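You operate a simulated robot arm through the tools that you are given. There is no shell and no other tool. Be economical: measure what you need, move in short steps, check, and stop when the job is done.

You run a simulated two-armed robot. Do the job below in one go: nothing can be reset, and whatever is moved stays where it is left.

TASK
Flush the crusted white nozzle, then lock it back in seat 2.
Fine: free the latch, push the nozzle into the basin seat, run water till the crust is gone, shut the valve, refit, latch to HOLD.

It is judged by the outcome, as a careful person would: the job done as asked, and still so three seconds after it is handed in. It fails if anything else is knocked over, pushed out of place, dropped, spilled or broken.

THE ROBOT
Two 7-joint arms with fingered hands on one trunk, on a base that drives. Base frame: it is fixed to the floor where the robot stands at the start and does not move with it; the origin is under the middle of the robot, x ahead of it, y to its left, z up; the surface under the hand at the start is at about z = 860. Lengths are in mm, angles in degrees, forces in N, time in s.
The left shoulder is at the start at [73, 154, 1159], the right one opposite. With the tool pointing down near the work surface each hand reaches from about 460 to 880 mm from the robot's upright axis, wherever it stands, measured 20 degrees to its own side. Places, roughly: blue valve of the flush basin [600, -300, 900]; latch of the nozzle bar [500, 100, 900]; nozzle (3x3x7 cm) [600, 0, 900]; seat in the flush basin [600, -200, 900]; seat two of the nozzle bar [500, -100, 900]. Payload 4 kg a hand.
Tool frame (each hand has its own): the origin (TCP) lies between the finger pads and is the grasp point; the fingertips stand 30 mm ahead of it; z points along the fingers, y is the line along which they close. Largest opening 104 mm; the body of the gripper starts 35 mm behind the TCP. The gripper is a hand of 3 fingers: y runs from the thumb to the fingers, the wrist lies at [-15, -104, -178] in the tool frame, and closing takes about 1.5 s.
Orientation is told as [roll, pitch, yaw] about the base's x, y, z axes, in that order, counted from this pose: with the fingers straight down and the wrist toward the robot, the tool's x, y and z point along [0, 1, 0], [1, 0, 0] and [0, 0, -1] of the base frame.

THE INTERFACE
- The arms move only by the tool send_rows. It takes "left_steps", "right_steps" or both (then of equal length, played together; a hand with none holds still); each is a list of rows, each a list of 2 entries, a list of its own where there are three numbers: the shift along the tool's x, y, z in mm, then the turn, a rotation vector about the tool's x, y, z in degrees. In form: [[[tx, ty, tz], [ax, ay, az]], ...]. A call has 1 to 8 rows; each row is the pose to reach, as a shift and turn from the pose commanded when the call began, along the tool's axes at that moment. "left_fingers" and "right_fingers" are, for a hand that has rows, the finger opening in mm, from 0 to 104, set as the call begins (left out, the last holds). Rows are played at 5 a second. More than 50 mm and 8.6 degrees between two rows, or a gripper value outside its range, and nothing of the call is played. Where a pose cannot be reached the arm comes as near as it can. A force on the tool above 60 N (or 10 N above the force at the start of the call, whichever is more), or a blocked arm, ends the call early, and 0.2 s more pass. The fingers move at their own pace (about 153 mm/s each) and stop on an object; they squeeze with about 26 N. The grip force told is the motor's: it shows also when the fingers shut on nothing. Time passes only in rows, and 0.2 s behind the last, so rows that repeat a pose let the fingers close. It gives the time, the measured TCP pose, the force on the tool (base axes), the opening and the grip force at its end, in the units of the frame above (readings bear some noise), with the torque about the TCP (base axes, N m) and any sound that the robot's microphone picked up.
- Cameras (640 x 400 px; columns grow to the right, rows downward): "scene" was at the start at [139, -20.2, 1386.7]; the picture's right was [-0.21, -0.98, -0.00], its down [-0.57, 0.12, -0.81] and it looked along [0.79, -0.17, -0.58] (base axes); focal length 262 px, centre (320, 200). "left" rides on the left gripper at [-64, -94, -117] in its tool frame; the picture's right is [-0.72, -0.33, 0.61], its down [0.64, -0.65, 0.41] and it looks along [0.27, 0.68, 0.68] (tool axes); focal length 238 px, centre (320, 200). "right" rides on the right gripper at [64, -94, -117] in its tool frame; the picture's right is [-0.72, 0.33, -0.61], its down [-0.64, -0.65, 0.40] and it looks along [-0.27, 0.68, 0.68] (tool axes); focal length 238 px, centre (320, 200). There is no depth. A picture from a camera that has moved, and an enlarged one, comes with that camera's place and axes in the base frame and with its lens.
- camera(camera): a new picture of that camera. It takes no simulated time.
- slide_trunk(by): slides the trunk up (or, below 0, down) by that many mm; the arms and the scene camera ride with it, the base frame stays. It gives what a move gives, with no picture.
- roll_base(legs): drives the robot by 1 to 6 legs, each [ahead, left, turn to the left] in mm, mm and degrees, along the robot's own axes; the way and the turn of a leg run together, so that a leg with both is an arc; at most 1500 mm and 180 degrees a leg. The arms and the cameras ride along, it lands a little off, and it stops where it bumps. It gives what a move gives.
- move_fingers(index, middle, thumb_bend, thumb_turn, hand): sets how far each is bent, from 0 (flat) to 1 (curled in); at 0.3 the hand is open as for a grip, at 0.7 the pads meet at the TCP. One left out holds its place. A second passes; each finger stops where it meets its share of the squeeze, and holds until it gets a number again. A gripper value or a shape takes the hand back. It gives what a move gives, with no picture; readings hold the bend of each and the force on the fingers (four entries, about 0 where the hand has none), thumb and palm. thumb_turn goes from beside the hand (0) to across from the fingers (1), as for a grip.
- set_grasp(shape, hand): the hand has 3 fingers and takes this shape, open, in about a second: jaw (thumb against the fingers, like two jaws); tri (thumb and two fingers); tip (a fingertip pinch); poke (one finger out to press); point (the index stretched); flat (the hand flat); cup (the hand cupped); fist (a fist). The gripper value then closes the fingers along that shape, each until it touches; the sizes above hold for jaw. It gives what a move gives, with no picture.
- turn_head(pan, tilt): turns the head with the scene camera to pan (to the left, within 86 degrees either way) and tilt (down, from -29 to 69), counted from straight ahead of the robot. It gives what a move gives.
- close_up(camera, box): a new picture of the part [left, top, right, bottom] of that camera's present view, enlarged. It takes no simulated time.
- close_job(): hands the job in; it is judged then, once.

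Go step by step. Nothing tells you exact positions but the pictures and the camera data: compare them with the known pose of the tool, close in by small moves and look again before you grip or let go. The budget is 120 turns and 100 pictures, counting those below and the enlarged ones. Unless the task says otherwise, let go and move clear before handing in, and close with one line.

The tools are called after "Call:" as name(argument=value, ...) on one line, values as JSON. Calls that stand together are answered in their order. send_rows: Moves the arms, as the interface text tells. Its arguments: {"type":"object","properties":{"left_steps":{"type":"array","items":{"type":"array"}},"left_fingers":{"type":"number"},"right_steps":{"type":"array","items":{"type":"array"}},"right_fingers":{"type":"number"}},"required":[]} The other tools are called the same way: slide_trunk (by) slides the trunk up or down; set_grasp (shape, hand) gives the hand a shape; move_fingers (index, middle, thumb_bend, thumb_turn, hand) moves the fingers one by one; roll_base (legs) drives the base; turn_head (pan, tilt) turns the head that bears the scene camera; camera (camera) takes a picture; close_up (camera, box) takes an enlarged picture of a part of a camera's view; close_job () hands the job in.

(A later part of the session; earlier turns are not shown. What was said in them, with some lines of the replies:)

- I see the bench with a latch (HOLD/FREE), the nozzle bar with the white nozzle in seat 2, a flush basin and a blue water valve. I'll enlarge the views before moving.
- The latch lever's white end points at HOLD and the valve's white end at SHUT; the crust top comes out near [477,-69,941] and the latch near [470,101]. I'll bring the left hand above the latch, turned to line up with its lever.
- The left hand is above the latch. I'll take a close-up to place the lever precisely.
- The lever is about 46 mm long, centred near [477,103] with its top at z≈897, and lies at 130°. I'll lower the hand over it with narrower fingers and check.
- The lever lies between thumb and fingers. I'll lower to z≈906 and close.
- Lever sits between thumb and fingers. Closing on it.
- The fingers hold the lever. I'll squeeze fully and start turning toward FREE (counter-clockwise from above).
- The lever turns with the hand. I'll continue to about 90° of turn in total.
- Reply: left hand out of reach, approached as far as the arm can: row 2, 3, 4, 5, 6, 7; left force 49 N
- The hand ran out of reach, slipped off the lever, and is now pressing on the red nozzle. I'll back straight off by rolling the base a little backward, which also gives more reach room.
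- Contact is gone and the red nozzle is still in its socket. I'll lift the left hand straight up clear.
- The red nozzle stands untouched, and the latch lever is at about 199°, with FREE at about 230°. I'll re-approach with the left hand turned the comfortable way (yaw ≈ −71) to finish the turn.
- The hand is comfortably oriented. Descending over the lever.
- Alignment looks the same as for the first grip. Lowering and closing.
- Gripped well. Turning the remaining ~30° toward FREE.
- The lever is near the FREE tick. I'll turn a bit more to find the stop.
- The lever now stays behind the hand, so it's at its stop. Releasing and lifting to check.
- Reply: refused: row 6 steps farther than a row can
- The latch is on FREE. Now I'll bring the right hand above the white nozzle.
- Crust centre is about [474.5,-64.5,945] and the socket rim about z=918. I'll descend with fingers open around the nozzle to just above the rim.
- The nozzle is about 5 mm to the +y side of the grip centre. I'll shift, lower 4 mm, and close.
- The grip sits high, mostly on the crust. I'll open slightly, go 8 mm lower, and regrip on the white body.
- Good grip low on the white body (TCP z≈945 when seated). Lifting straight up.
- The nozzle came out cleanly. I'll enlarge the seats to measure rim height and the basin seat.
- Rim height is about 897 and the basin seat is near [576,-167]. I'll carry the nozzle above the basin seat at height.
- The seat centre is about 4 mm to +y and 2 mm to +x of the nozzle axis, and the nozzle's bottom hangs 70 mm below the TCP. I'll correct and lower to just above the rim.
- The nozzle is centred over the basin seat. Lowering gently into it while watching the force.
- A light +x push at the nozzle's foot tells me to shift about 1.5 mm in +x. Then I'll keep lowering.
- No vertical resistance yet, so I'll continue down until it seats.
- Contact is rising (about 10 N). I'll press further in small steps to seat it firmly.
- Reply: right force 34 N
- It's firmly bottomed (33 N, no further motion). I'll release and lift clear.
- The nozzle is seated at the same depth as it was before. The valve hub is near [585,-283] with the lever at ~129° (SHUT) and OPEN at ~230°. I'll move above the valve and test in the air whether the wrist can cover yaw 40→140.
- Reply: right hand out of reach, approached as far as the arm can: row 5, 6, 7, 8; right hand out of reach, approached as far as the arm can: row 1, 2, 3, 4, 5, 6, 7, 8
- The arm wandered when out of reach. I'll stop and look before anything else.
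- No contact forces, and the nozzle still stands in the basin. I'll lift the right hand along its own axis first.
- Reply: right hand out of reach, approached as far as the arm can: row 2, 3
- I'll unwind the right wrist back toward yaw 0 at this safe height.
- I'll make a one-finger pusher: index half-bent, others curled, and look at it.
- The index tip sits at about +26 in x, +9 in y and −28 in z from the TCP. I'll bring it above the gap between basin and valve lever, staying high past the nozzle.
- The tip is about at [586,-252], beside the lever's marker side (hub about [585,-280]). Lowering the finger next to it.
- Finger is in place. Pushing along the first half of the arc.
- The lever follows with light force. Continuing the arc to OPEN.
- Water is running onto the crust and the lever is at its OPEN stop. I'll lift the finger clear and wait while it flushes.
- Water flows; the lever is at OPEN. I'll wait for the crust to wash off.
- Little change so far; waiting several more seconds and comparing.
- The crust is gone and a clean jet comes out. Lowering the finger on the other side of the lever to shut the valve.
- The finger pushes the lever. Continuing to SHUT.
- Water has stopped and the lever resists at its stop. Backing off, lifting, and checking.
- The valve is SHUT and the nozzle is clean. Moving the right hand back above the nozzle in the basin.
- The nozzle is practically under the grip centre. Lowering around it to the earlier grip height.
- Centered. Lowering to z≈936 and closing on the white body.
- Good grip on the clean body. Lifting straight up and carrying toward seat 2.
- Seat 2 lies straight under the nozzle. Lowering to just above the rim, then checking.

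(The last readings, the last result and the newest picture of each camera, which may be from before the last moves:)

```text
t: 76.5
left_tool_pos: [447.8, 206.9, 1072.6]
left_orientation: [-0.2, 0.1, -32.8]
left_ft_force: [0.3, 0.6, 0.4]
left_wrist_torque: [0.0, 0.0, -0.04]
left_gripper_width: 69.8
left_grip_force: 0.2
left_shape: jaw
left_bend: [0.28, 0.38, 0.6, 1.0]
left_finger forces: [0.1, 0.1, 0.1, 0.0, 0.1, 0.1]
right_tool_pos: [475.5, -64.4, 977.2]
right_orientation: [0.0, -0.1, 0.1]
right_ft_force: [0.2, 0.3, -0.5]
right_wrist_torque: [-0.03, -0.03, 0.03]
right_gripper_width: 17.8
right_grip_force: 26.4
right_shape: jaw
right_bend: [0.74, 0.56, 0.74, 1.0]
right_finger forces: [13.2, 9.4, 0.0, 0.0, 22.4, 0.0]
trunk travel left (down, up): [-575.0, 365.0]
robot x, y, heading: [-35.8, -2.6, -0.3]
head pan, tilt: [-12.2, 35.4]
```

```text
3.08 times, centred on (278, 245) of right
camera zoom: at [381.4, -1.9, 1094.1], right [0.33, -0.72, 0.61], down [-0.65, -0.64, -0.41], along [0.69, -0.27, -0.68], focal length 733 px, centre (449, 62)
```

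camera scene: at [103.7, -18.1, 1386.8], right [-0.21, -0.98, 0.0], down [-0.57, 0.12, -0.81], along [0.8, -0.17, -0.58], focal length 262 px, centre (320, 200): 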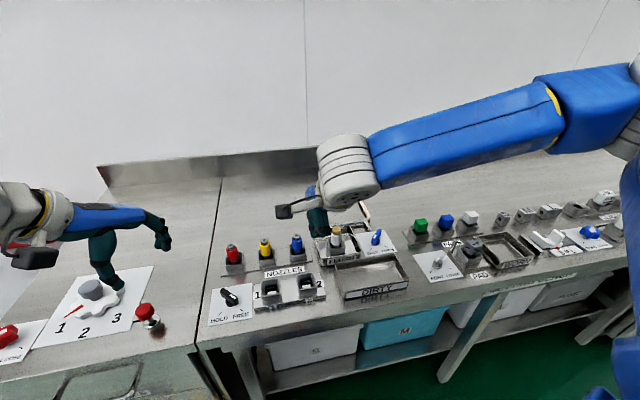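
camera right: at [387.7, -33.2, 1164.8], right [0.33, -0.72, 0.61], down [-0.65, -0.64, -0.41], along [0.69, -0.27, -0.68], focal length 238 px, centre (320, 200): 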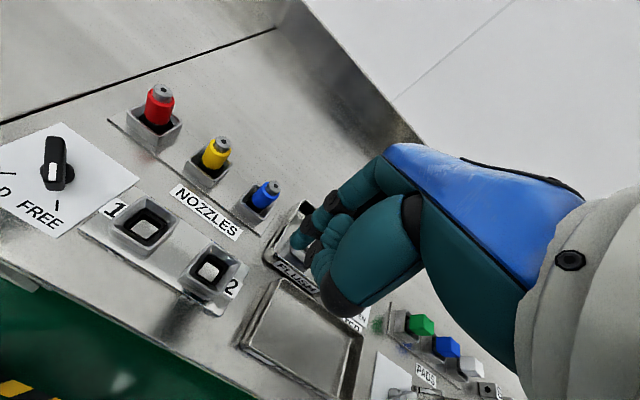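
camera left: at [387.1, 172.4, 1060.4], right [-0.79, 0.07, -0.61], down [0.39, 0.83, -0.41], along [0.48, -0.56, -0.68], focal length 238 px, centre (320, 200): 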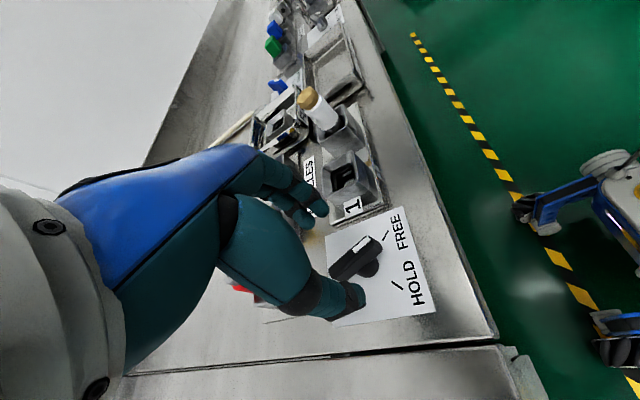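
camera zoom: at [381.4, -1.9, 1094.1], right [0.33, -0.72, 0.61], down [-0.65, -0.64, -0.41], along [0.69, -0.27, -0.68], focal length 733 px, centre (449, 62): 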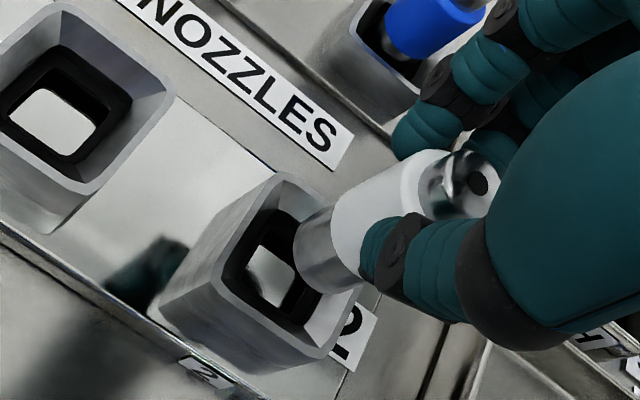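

Nearly centred; small correction, then inserting with force checks.

Call:
send_rows(right_steps=[[[-1, -0.5, 6], [0, 0, 0]], [[-1, -0.5, 12], [0, 0, 0]], [[-1, -0.5, 18], [0, 0, 0]], [[-1, -0.5, 23], [0, 0, 0]]])

Call:
close_up(camera="right", box=[190, 180, 366, 310])

```text
t: 77.5
left_tool_pos: [446.4, 206.6, 1072.0]
left_orientation: [-0.2, 0.0, -32.8]
left_ft_force: [-1.4, -0.5, 0.8]
left_wrist_torque: [-0.01, -0.02, 0.0]
left_gripper_width: 69.7
left_grip_force: 0.2
left_shape: jaw
left_bend: [0.28, 0.38, 0.6, 1.0]
left_finger forces: [0.0, 0.0, 0.0, 0.0, 0.1, 0.0]
right_tool_pos: [475.5, -66.0, 954.1]
right_orientation: [0.0, -0.1, 0.2]
right_ft_force: [0.5, 1.2, -1.0]
right_wrist_torque: [0.07, 0.04, -0.01]
right_gripper_width: 18.0
right_grip_force: 25.8
right_shape: jaw
right_bend: [0.74, 0.56, 0.74, 1.0]
right_finger forces: [13.8, 9.3, 0.0, 0.0, 22.5, 0.1]
trunk travel left (down, up): [-575.0, 365.0]
robot x, y, heading: [-30.7, 1.6, 0.1]
head pan, tilt: [-12.2, 35.4]
```

```text
3.08 times, centred on (278, 245) of right
camera zoom: at [380.9, -2.8, 1071.3], right [0.33, -0.72, 0.61], down [-0.65, -0.64, -0.41], along [0.69, -0.27, -0.68], focal length 733 px, centre (449, 62)
```

zoom: 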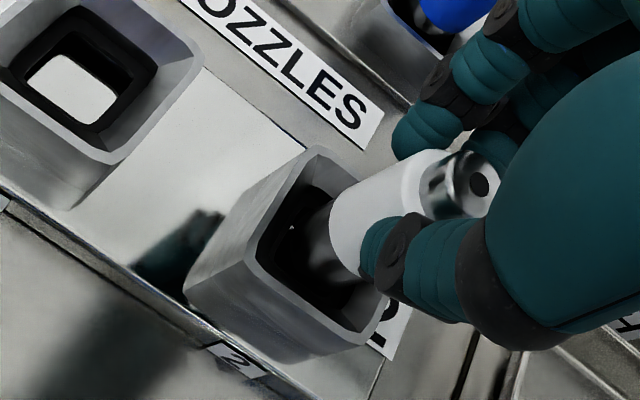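

Entering cleanly with almost no side force. Continuing to the bottom and pressing lightly.

Call:
send_rows(right_steps=[[[0, 0, 4], [0, 0, 0]], [[0, 0, 7], [0, 0, 0]], [[0, 0, 9], [0, 0, 0]], [[0, 0, 11], [0, 0, 0]], [[0, 0, 13], [0, 0, 0]]])

Call:
close_up(camera="scene", box=[256, 240, 352, 320])

```text
t: 78.7
left_tool_pos: [448.5, 206.1, 1073.6]
left_orientation: [-0.2, 0.0, -32.7]
left_ft_force: [-0.4, 0.1, 0.1]
left_wrist_torque: [-0.03, -0.01, 0.03]
left_gripper_width: 69.7
left_grip_force: 0.0
left_shape: jaw
left_bend: [0.28, 0.38, 0.6, 1.0]
left_finger forces: [0.1, 0.0, 0.0, 0.1, 0.0, 0.1]
right_tool_pos: [473.9, -67.1, 944.3]
right_orientation: [0.2, -0.5, 0.1]
right_ft_force: [1.2, -1.2, 13.8]
right_wrist_torque: [0.01, -0.09, 0.02]
right_gripper_width: 18.5
right_grip_force: 26.5
right_shape: jaw
right_bend: [0.74, 0.56, 0.74, 1.0]
right_finger forces: [15.2, 11.3, 0.1, 0.1, 25.3, 0.0]
trunk travel left (down, up): [-575.0, 365.0]
robot x, y, heading: [-38.1, -2.0, 0.0]
head pan, tilt: [-12.2, 35.4]
```

```text
5.00 times, centred on (304, 280) of scene
camera zoom: at [101.4, -18.2, 1387.4], right [-0.21, -0.98, 0.0], down [-0.57, 0.12, -0.81], along [0.8, -0.17, -0.58], focal length 1309 px, centre (400, -200)
```

zoom: 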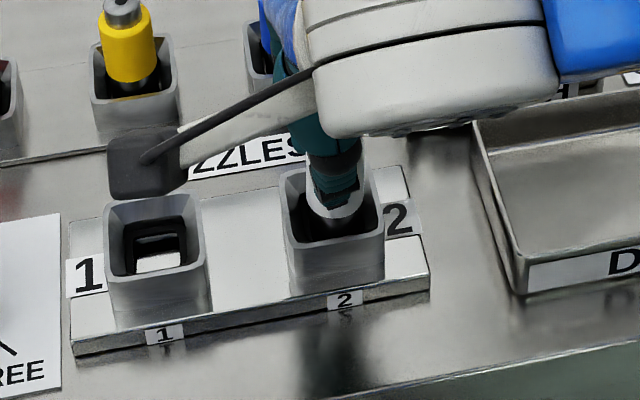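

Bottomed at the original height. One more firm press, then release and lift.

Call:
send_rows(right_steps=[[[0, 0, 2], [0, 0, 0]], [[0, 0, 4], [0, 0, 0]]])

Call:
send_rows(right_steps=[[[0, 0, -6], [0, 0, 0]], [[0, 0, -6], [0, 0, 0]], [[0, 0, -6], [0, 0, 0]], [[0, 0, -6], [0, 0, 0]], [[0, 0, -25], [0, 0, 0]], [[0, 0, -60], [0, 0, 0]], [[0, 0, -100], [0, 0, 0]]], right_fingers=50)

Call:
close_up(camera="right", box=[120, 180, 336, 330])

Call:
close_up(camera="scene", box=[190, 230, 350, 330])

```text
t: 79.3
left_tool_pos: [445.4, 206.8, 1075.4]
left_orientation: [0.0, -0.1, -32.7]
left_ft_force: [0.8, -0.1, -0.8]
left_wrist_torque: [0.01, -0.04, 0.0]
left_gripper_width: 69.5
left_grip_force: 0.1
left_shape: jaw
left_bend: [0.28, 0.38, 0.6, 1.0]
left_finger forces: [0.0, 0.1, 0.1, 0.0, 0.0, 0.1]
right_tool_pos: [472.7, -65.4, 944.3]
right_orientation: [0.1, -0.7, 0.1]
right_ft_force: [3.3, -2.1, 36.0]
right_wrist_torque: [-0.05, -0.27, -0.02]
right_gripper_width: 20.2
right_grip_force: 25.7
right_shape: jaw
right_bend: [0.74, 0.55, 0.75, 1.0]
right_finger forces: [17.9, 13.8, 0.0, 0.0, 29.0, 0.0]
trunk travel left (down, up): [-575.0, 365.0]
robot x, y, heading: [-31.7, 2.8, 0.0]
head pan, tilt: [-12.2, 35.4]
```

```text
t: 80.9
left_tool_pos: [447.8, 207.0, 1073.6]
left_orientation: [-0.1, 0.1, -32.7]
left_ft_force: [0.1, -0.2, -0.3]
left_wrist_torque: [0.0, -0.01, 0.0]
left_gripper_width: 69.7
left_grip_force: 0.1
left_shape: jaw
left_bend: [0.28, 0.38, 0.6, 1.0]
left_finger forces: [0.1, 0.1, 0.1, 0.0, 0.0, 0.0]
right_tool_pos: [474.0, -63.9, 1038.2]
right_orientation: [-0.1, -0.1, 0.1]
right_ft_force: [0.4, 0.8, -0.4]
right_wrist_torque: [-0.01, 0.04, -0.06]
right_gripper_width: 49.7
right_grip_force: 0.0
right_shape: jaw
right_bend: [0.74, 0.45, 0.71, 1.0]
right_finger forces: [0.2, 0.1, 0.0, 0.0, 0.0, 0.0]
trunk travel left (down, up): [-575.0, 365.0]
robot x, y, heading: [-35.8, -0.8, 0.0]
head pan, tilt: [-12.2, 35.4]
```

```text
2.67 times, centred on (228, 255) of right
camera zoom: at [379.5, -1.4, 1155.1], right [0.33, -0.72, 0.61], down [-0.65, -0.64, -0.4], along [0.68, -0.27, -0.68], focal length 636 px, centre (565, 53)
```

zoom: 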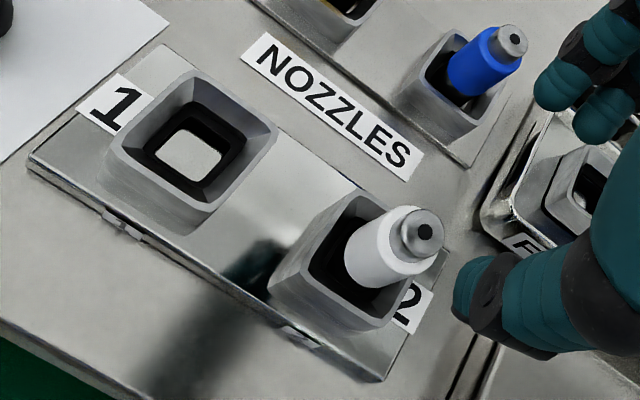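

```text
4.00 times, centred on (270, 280) of scene
camera zoom: at [103.5, -17.5, 1386.8], right [-0.21, -0.98, 0.0], down [-0.57, 0.12, -0.81], along [0.8, -0.17, -0.58], focal length 1047 px, centre (520, -120)
```

zoom: 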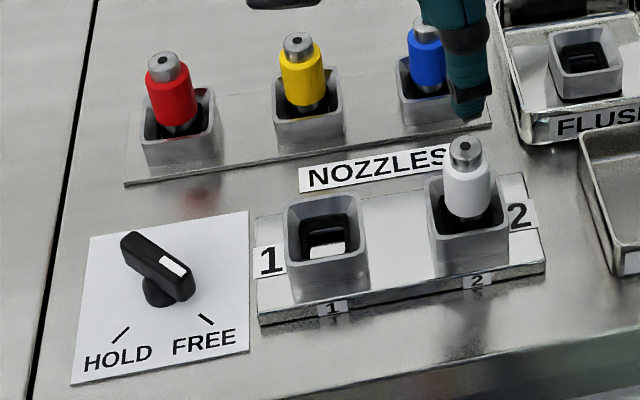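

The clean nozzle stands fully in seat 2. Moving the right hand away, rolling the base back a little for the left arm's reach, and shaping the left index as a pusher.

Call:
send_rows(right_steps=[[[-20, 0, -30], [0, 0, 0]], [[-55, 0, -60], [0, 0, 0]], [[-100, 0, -75], [0, 0, 0]], [[-145, 0, -80], [0, 0, 0]], [[-190, 0, -80], [0, 0, 0]]])

Call:
roll_base(legs=[[-45, 0, 0]])

Call:
move_fingers(hand="left", index=0.5, middle=1.0, thumb_bend=1.0, thumb_turn=0.0)

```text
t: 82.1
left_tool_pos: [447.1, 203.1, 1073.5]
left_orientation: [-0.1, 0.1, -32.5]
left_ft_force: [-0.2, 0.0, -0.1]
left_wrist_torque: [0.01, -0.03, 0.02]
left_gripper_width: 69.9
left_grip_force: 0.0
left_shape: jaw
left_bend: [0.28, 0.38, 0.6, 1.0]
left_finger forces: [0.0, 0.0, 0.0, 0.1, 0.0, 0.0]
right_tool_pos: [473.3, -259.0, 1118.8]
right_orientation: [0.1, -0.3, 0.1]
right_ft_force: [0.1, 0.8, -0.1]
right_wrist_torque: [0.01, -0.03, 0.01]
right_gripper_width: 49.9
right_grip_force: 0.1
right_shape: jaw
right_bend: [0.74, 0.45, 0.71, 1.0]
right_finger forces: [0.0, 0.1, 0.0, 0.0, 0.0, 0.1]
trunk travel left (down, up): [-575.0, 365.0]
robot x, y, heading: [-36.3, -0.2, 0.1]
head pan, tilt: [-12.2, 35.4]
```

```text
t: 83.0
left_tool_pos: [411.9, 204.8, 1069.8]
left_orientation: [-0.3, 0.5, -32.7]
left_ft_force: [0.3, -0.1, 0.4]
left_wrist_torque: [-0.03, 0.04, -0.02]
left_gripper_width: 69.6
left_grip_force: 0.1
left_shape: jaw
left_bend: [0.28, 0.38, 0.6, 1.0]
left_finger forces: [0.1, 0.0, 0.1, 0.0, 0.0, 0.0]
right_tool_pos: [438.7, -257.3, 1115.5]
right_orientation: [0.2, 0.3, 0.2]
right_ft_force: [0.3, 0.5, 0.2]
right_wrist_torque: [0.0, 0.02, 0.0]
right_gripper_width: 49.5
right_grip_force: 0.1
right_shape: jaw
right_bend: [0.74, 0.45, 0.71, 1.0]
right_finger forces: [0.1, 0.1, 0.0, 0.0, 0.0, 0.0]
trunk travel left (down, up): [-575.0, 365.0]
robot x, y, heading: [-77.9, 1.7, -0.1]
head pan, tilt: [-12.2, 35.4]
```

```text
t: 84.0
left_tool_pos: [401.4, 204.1, 1073.0]
left_orientation: [-0.2, 0.0, -32.8]
left_ft_force: [0.2, 0.1, 0.1]
left_wrist_torque: [-0.01, -0.03, -0.02]
left_gripper_width: 55.6
left_grip_force: 0.0
left_shape: fingers
left_bend: [0.5, 1.0, 1.0, 0.0]
left_finger forces: [0.0, 0.0, 0.1, 0.0, 0.1, 0.0]
right_tool_pos: [427.6, -256.1, 1118.8]
right_orientation: [0.0, -0.2, 0.1]
right_ft_force: [0.4, -0.7, 0.1]
right_wrist_torque: [-0.01, 0.01, 0.01]
right_gripper_width: 49.6
right_grip_force: 0.1
right_shape: jaw
right_bend: [0.74, 0.45, 0.71, 1.0]
right_finger forces: [0.0, 0.0, 0.0, 0.1, 0.1, 0.0]
trunk travel left (down, up): [-575.0, 365.0]
robot x, y, heading: [-80.0, 0.1, 0.1]
head pan, tilt: [-12.2, 35.4]
```

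Bringing the left index above its start point on the FREE side of the latch, with yaw 0.

Call:
send_rows(left_steps=[[[-14, 23, 10], [0, 0, -6.6]], [[-29, 46, 30], [0, 0, -13.1]], [[-44, 69, 50], [0, 0, -19.7]], [[-58, 92, 70], [0, 0, -26.2]], [[-73, 114, 95], [0, 0, -32.8]]])

Call:
camera(camera="left")

Call:
close_up(camera="scene", box=[190, 230, 334, 320])

```text
t: 85.2
left_tool_pos: [460.5, 78.4, 977.2]
left_orientation: [0.0, 0.1, 0.3]
left_ft_force: [-0.4, -0.2, -0.4]
left_wrist_torque: [0.0, -0.02, -0.02]
left_gripper_width: 55.6
left_grip_force: 0.1
left_shape: fingers
left_bend: [0.5, 1.0, 1.0, 0.0]
left_finger forces: [0.1, 0.1, 0.0, 0.1, 0.0, 0.1]
right_tool_pos: [429.8, -259.3, 1119.1]
right_orientation: [0.2, -0.1, -0.1]
right_ft_force: [-0.6, -0.6, -0.3]
right_wrist_torque: [0.05, 0.01, 0.01]
right_gripper_width: 49.7
right_grip_force: 0.1
right_shape: jaw
right_bend: [0.74, 0.45, 0.71, 1.0]
right_finger forces: [0.0, 0.1, 0.0, 0.0, 0.1, 0.0]
trunk travel left (down, up): [-575.0, 365.0]
robot x, y, heading: [-79.4, 1.2, 0.1]
head pan, tilt: [-12.2, 35.4]
```

```text
16 pictures are left
camera left: at [368.0, 16.0, 1094.4], right [-0.32, -0.72, -0.61], down [-0.66, 0.64, -0.4], along [0.68, 0.27, -0.68], focal length 238 px, centre (320, 200)
```

left: 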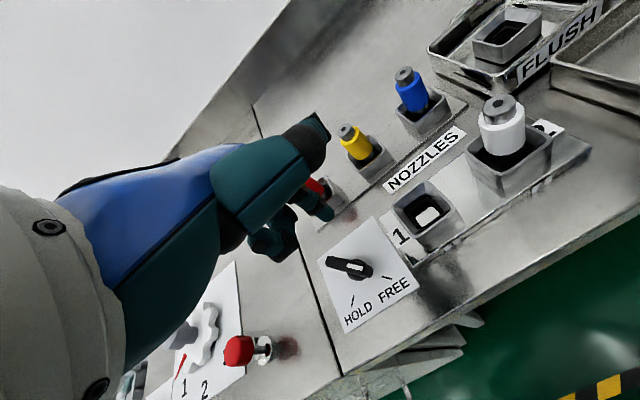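

```text
4.44 times, centred on (262, 275) of scene
camera zoom: at [61.0, -22.2, 1386.6], right [-0.21, -0.98, 0.0], down [-0.57, 0.12, -0.81], along [0.79, -0.17, -0.58], focal length 1164 px, centre (578, -133)
```

zoom: 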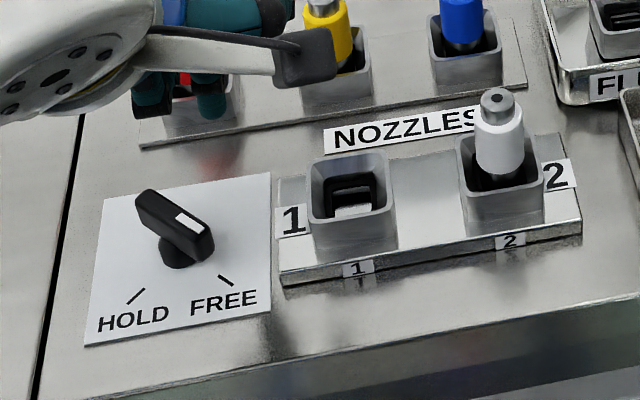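

The index tip is where I expect, on the FREE side of the latch lever. Lowering and pushing the first half of the arc toward HOLD.

Call:
send_rows(left_steps=[[[0, 0, 35], [0, 0, 0]], [[0, 0, 75], [0, 0, 0]], [[14.3, -4.1, 75], [0, 0, 0]], [[15, -9.6, 75], [0, 0, 0]], [[17, -14.7, 75], [0, 0, 0]], [[20.3, -19.2, 75], [0, 0, 0]]])

Call:
close_up(camera="left", box=[200, 120, 456, 320])

```text
t: 86.6
left_tool_pos: [439.1, 98.2, 904.1]
left_orientation: [-0.1, 0.1, -0.1]
left_ft_force: [4.0, -6.2, -0.2]
left_wrist_torque: [-0.14, -0.05, -0.25]
left_gripper_width: 53.4
left_grip_force: 3.1
left_shape: fingers
left_bend: [0.45, 1.0, 1.0, 0.0]
left_finger forces: [6.8, 0.0, 0.0, 0.0, 0.1, 0.0]
right_tool_pos: [428.7, -258.6, 1117.6]
right_orientation: [0.2, -0.2, 0.1]
right_ft_force: [0.3, -0.7, 0.5]
right_wrist_torque: [0.03, 0.0, 0.04]
right_gripper_width: 49.9
right_grip_force: 0.2
right_shape: jaw
right_bend: [0.74, 0.45, 0.71, 1.0]
right_finger forces: [0.0, 0.0, 0.0, 0.0, 0.0, 0.0]
trunk travel left (down, up): [-575.0, 365.0]
robot x, y, heading: [-77.1, 0.6, 0.1]
head pan, tilt: [-12.2, 35.4]
```

```text
2.00 times, centred on (328, 220) of left
camera zoom: at [346.6, 36.4, 1020.4], right [-0.33, -0.72, -0.61], down [-0.65, 0.64, -0.4], along [0.68, 0.27, -0.68], focal length 477 px, centre (304, 160)
```

zoom: 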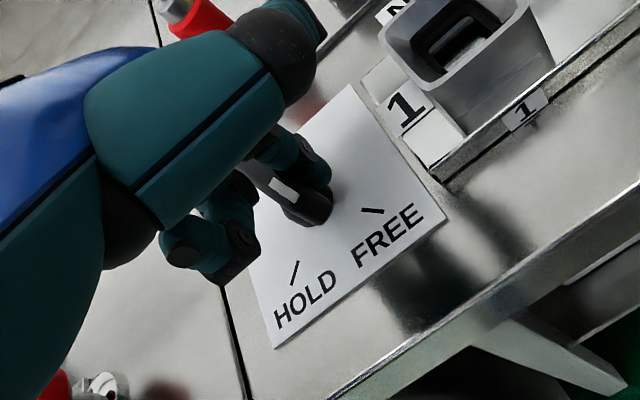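

The finger is behind the marker end and the lever is moving. Continuing the arc.

Call:
send_rows(left_steps=[[[4.3, -3.5, 0], [0, 0, 0]], [[9.4, -5.7, 0], [0, 0, 0]], [[14.9, -6.6, 0], [0, 0, 0]], [[20.4, -5.9, 0], [0, 0, 0]]])

Call:
close_up(camera="left", box=[200, 120, 456, 320])

```text
t: 87.6
left_tool_pos: [429.2, 115.9, 905.7]
left_orientation: [-0.1, 0.1, -0.1]
left_ft_force: [-12.9, -21.1, 0.8]
left_wrist_torque: [-0.23, 0.1, -0.77]
left_gripper_width: 55.7
left_grip_force: 11.9
left_shape: fingers
left_bend: [0.57, 1.0, 1.0, 0.0]
left_finger forces: [24.2, 0.1, 0.0, 0.1, 0.0, 0.0]
right_tool_pos: [427.9, -261.1, 1118.3]
right_orientation: [0.3, -0.3, 0.1]
right_ft_force: [0.1, 0.8, -0.4]
right_wrist_torque: [-0.01, -0.01, 0.0]
right_gripper_width: 49.8
right_grip_force: 0.0
right_shape: jaw
right_bend: [0.74, 0.45, 0.71, 1.0]
right_finger forces: [0.0, 0.0, 0.1, 0.1, 0.0, 0.1]
trunk travel left (down, up): [-575.0, 365.0]
robot x, y, heading: [-77.2, 0.9, 0.2]
head pan, tilt: [-12.2, 35.4]
```

```text
2.00 times, centred on (328, 220) of left
camera zoom: at [337.0, 54.0, 1021.9], right [-0.33, -0.72, -0.61], down [-0.65, 0.64, -0.4], along [0.68, 0.27, -0.68], focal length 477 px, centre (304, 160)
```

zoom: 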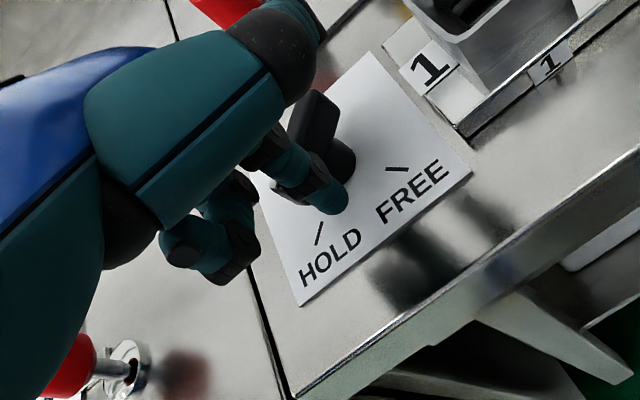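

Lever appears at its HOLD stop (about 25 N). Backing off and lifting to inspect.

Call:
send_rows(left_steps=[[[-10, -3, 0], [0, 0, 0]], [[-10, -3, -35], [0, 0, 0]], [[-10, -3, -75], [0, 0, 0]], [[15, -10, -115], [0, 0, 0]], [[50, -20, -140], [0, 0, 0]], [[85, -20, -150], [0, 0, 0]]])

Call:
close_up(camera="scene", box=[190, 230, 334, 320])

```text
t: 89.0
left_tool_pos: [413.6, 210.6, 1052.9]
left_orientation: [-0.3, 0.0, 0.1]
left_ft_force: [1.2, 0.3, 0.4]
left_wrist_torque: [0.0, 0.01, 0.0]
left_gripper_width: 55.6
left_grip_force: 0.0
left_shape: fingers
left_bend: [0.5, 1.0, 1.0, 0.0]
left_finger forces: [0.1, 0.0, 0.0, 0.0, 0.0, 0.1]
right_tool_pos: [429.3, -252.3, 1119.8]
right_orientation: [-0.1, -0.3, 0.1]
right_ft_force: [0.2, 0.7, 0.6]
right_wrist_torque: [0.0, 0.04, -0.03]
right_gripper_width: 49.4
right_grip_force: 0.1
right_shape: jaw
right_bend: [0.74, 0.45, 0.71, 1.0]
right_finger forces: [0.0, 0.1, 0.0, 0.0, 0.0, 0.0]
trunk travel left (down, up): [-575.0, 365.0]
robot x, y, heading: [-79.2, -1.0, 0.1]
head pan, tilt: [-12.2, 35.4]
```

```text
4.44 times, centred on (262, 275) of scene
camera zoom: at [58.8, -15.0, 1386.9], right [-0.21, -0.98, 0.0], down [-0.57, 0.12, -0.81], along [0.8, -0.17, -0.58], focal length 1164 px, centre (578, -133)
```

zoom: 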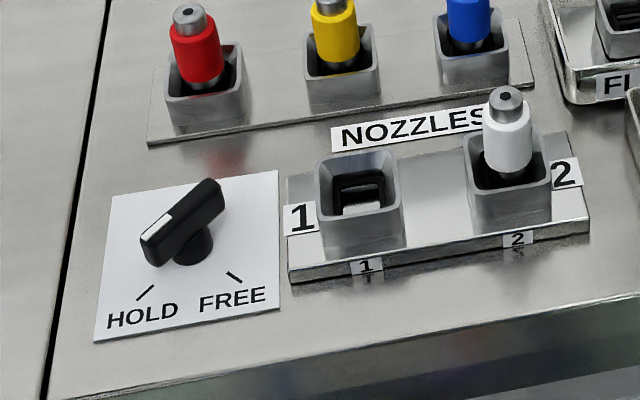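

The latch is on HOLD and the clean nozzle is in seat 2. One last look at the whole scene before handing in.

Call:
close_up(camera="scene", box=[180, 200, 440, 340])

```text
2.46 times, centred on (310, 270) of scene
camera zoom: at [58.8, -15.0, 1386.9], right [-0.21, -0.98, 0.0], down [-0.57, 0.12, -0.81], along [0.8, -0.17, -0.58], focal length 644 px, centre (345, 28)
```

zoom: 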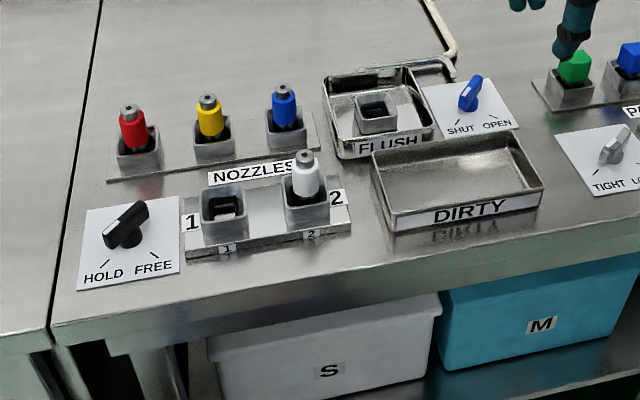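

Everything else stands in its place: valve SHUT, latch on HOLD, nozzle clean in seat 2, both hands clear. Handing in.

Call:
close_job()

```text
The job is handed in.
```

The white nozzle is flushed clean and back in seat 2, with the latch on HOLD and the water valve shut. While I was freeing the latch, the left hand slipped and pressed briefly on the red nozzle; it stayed upright in its socket.
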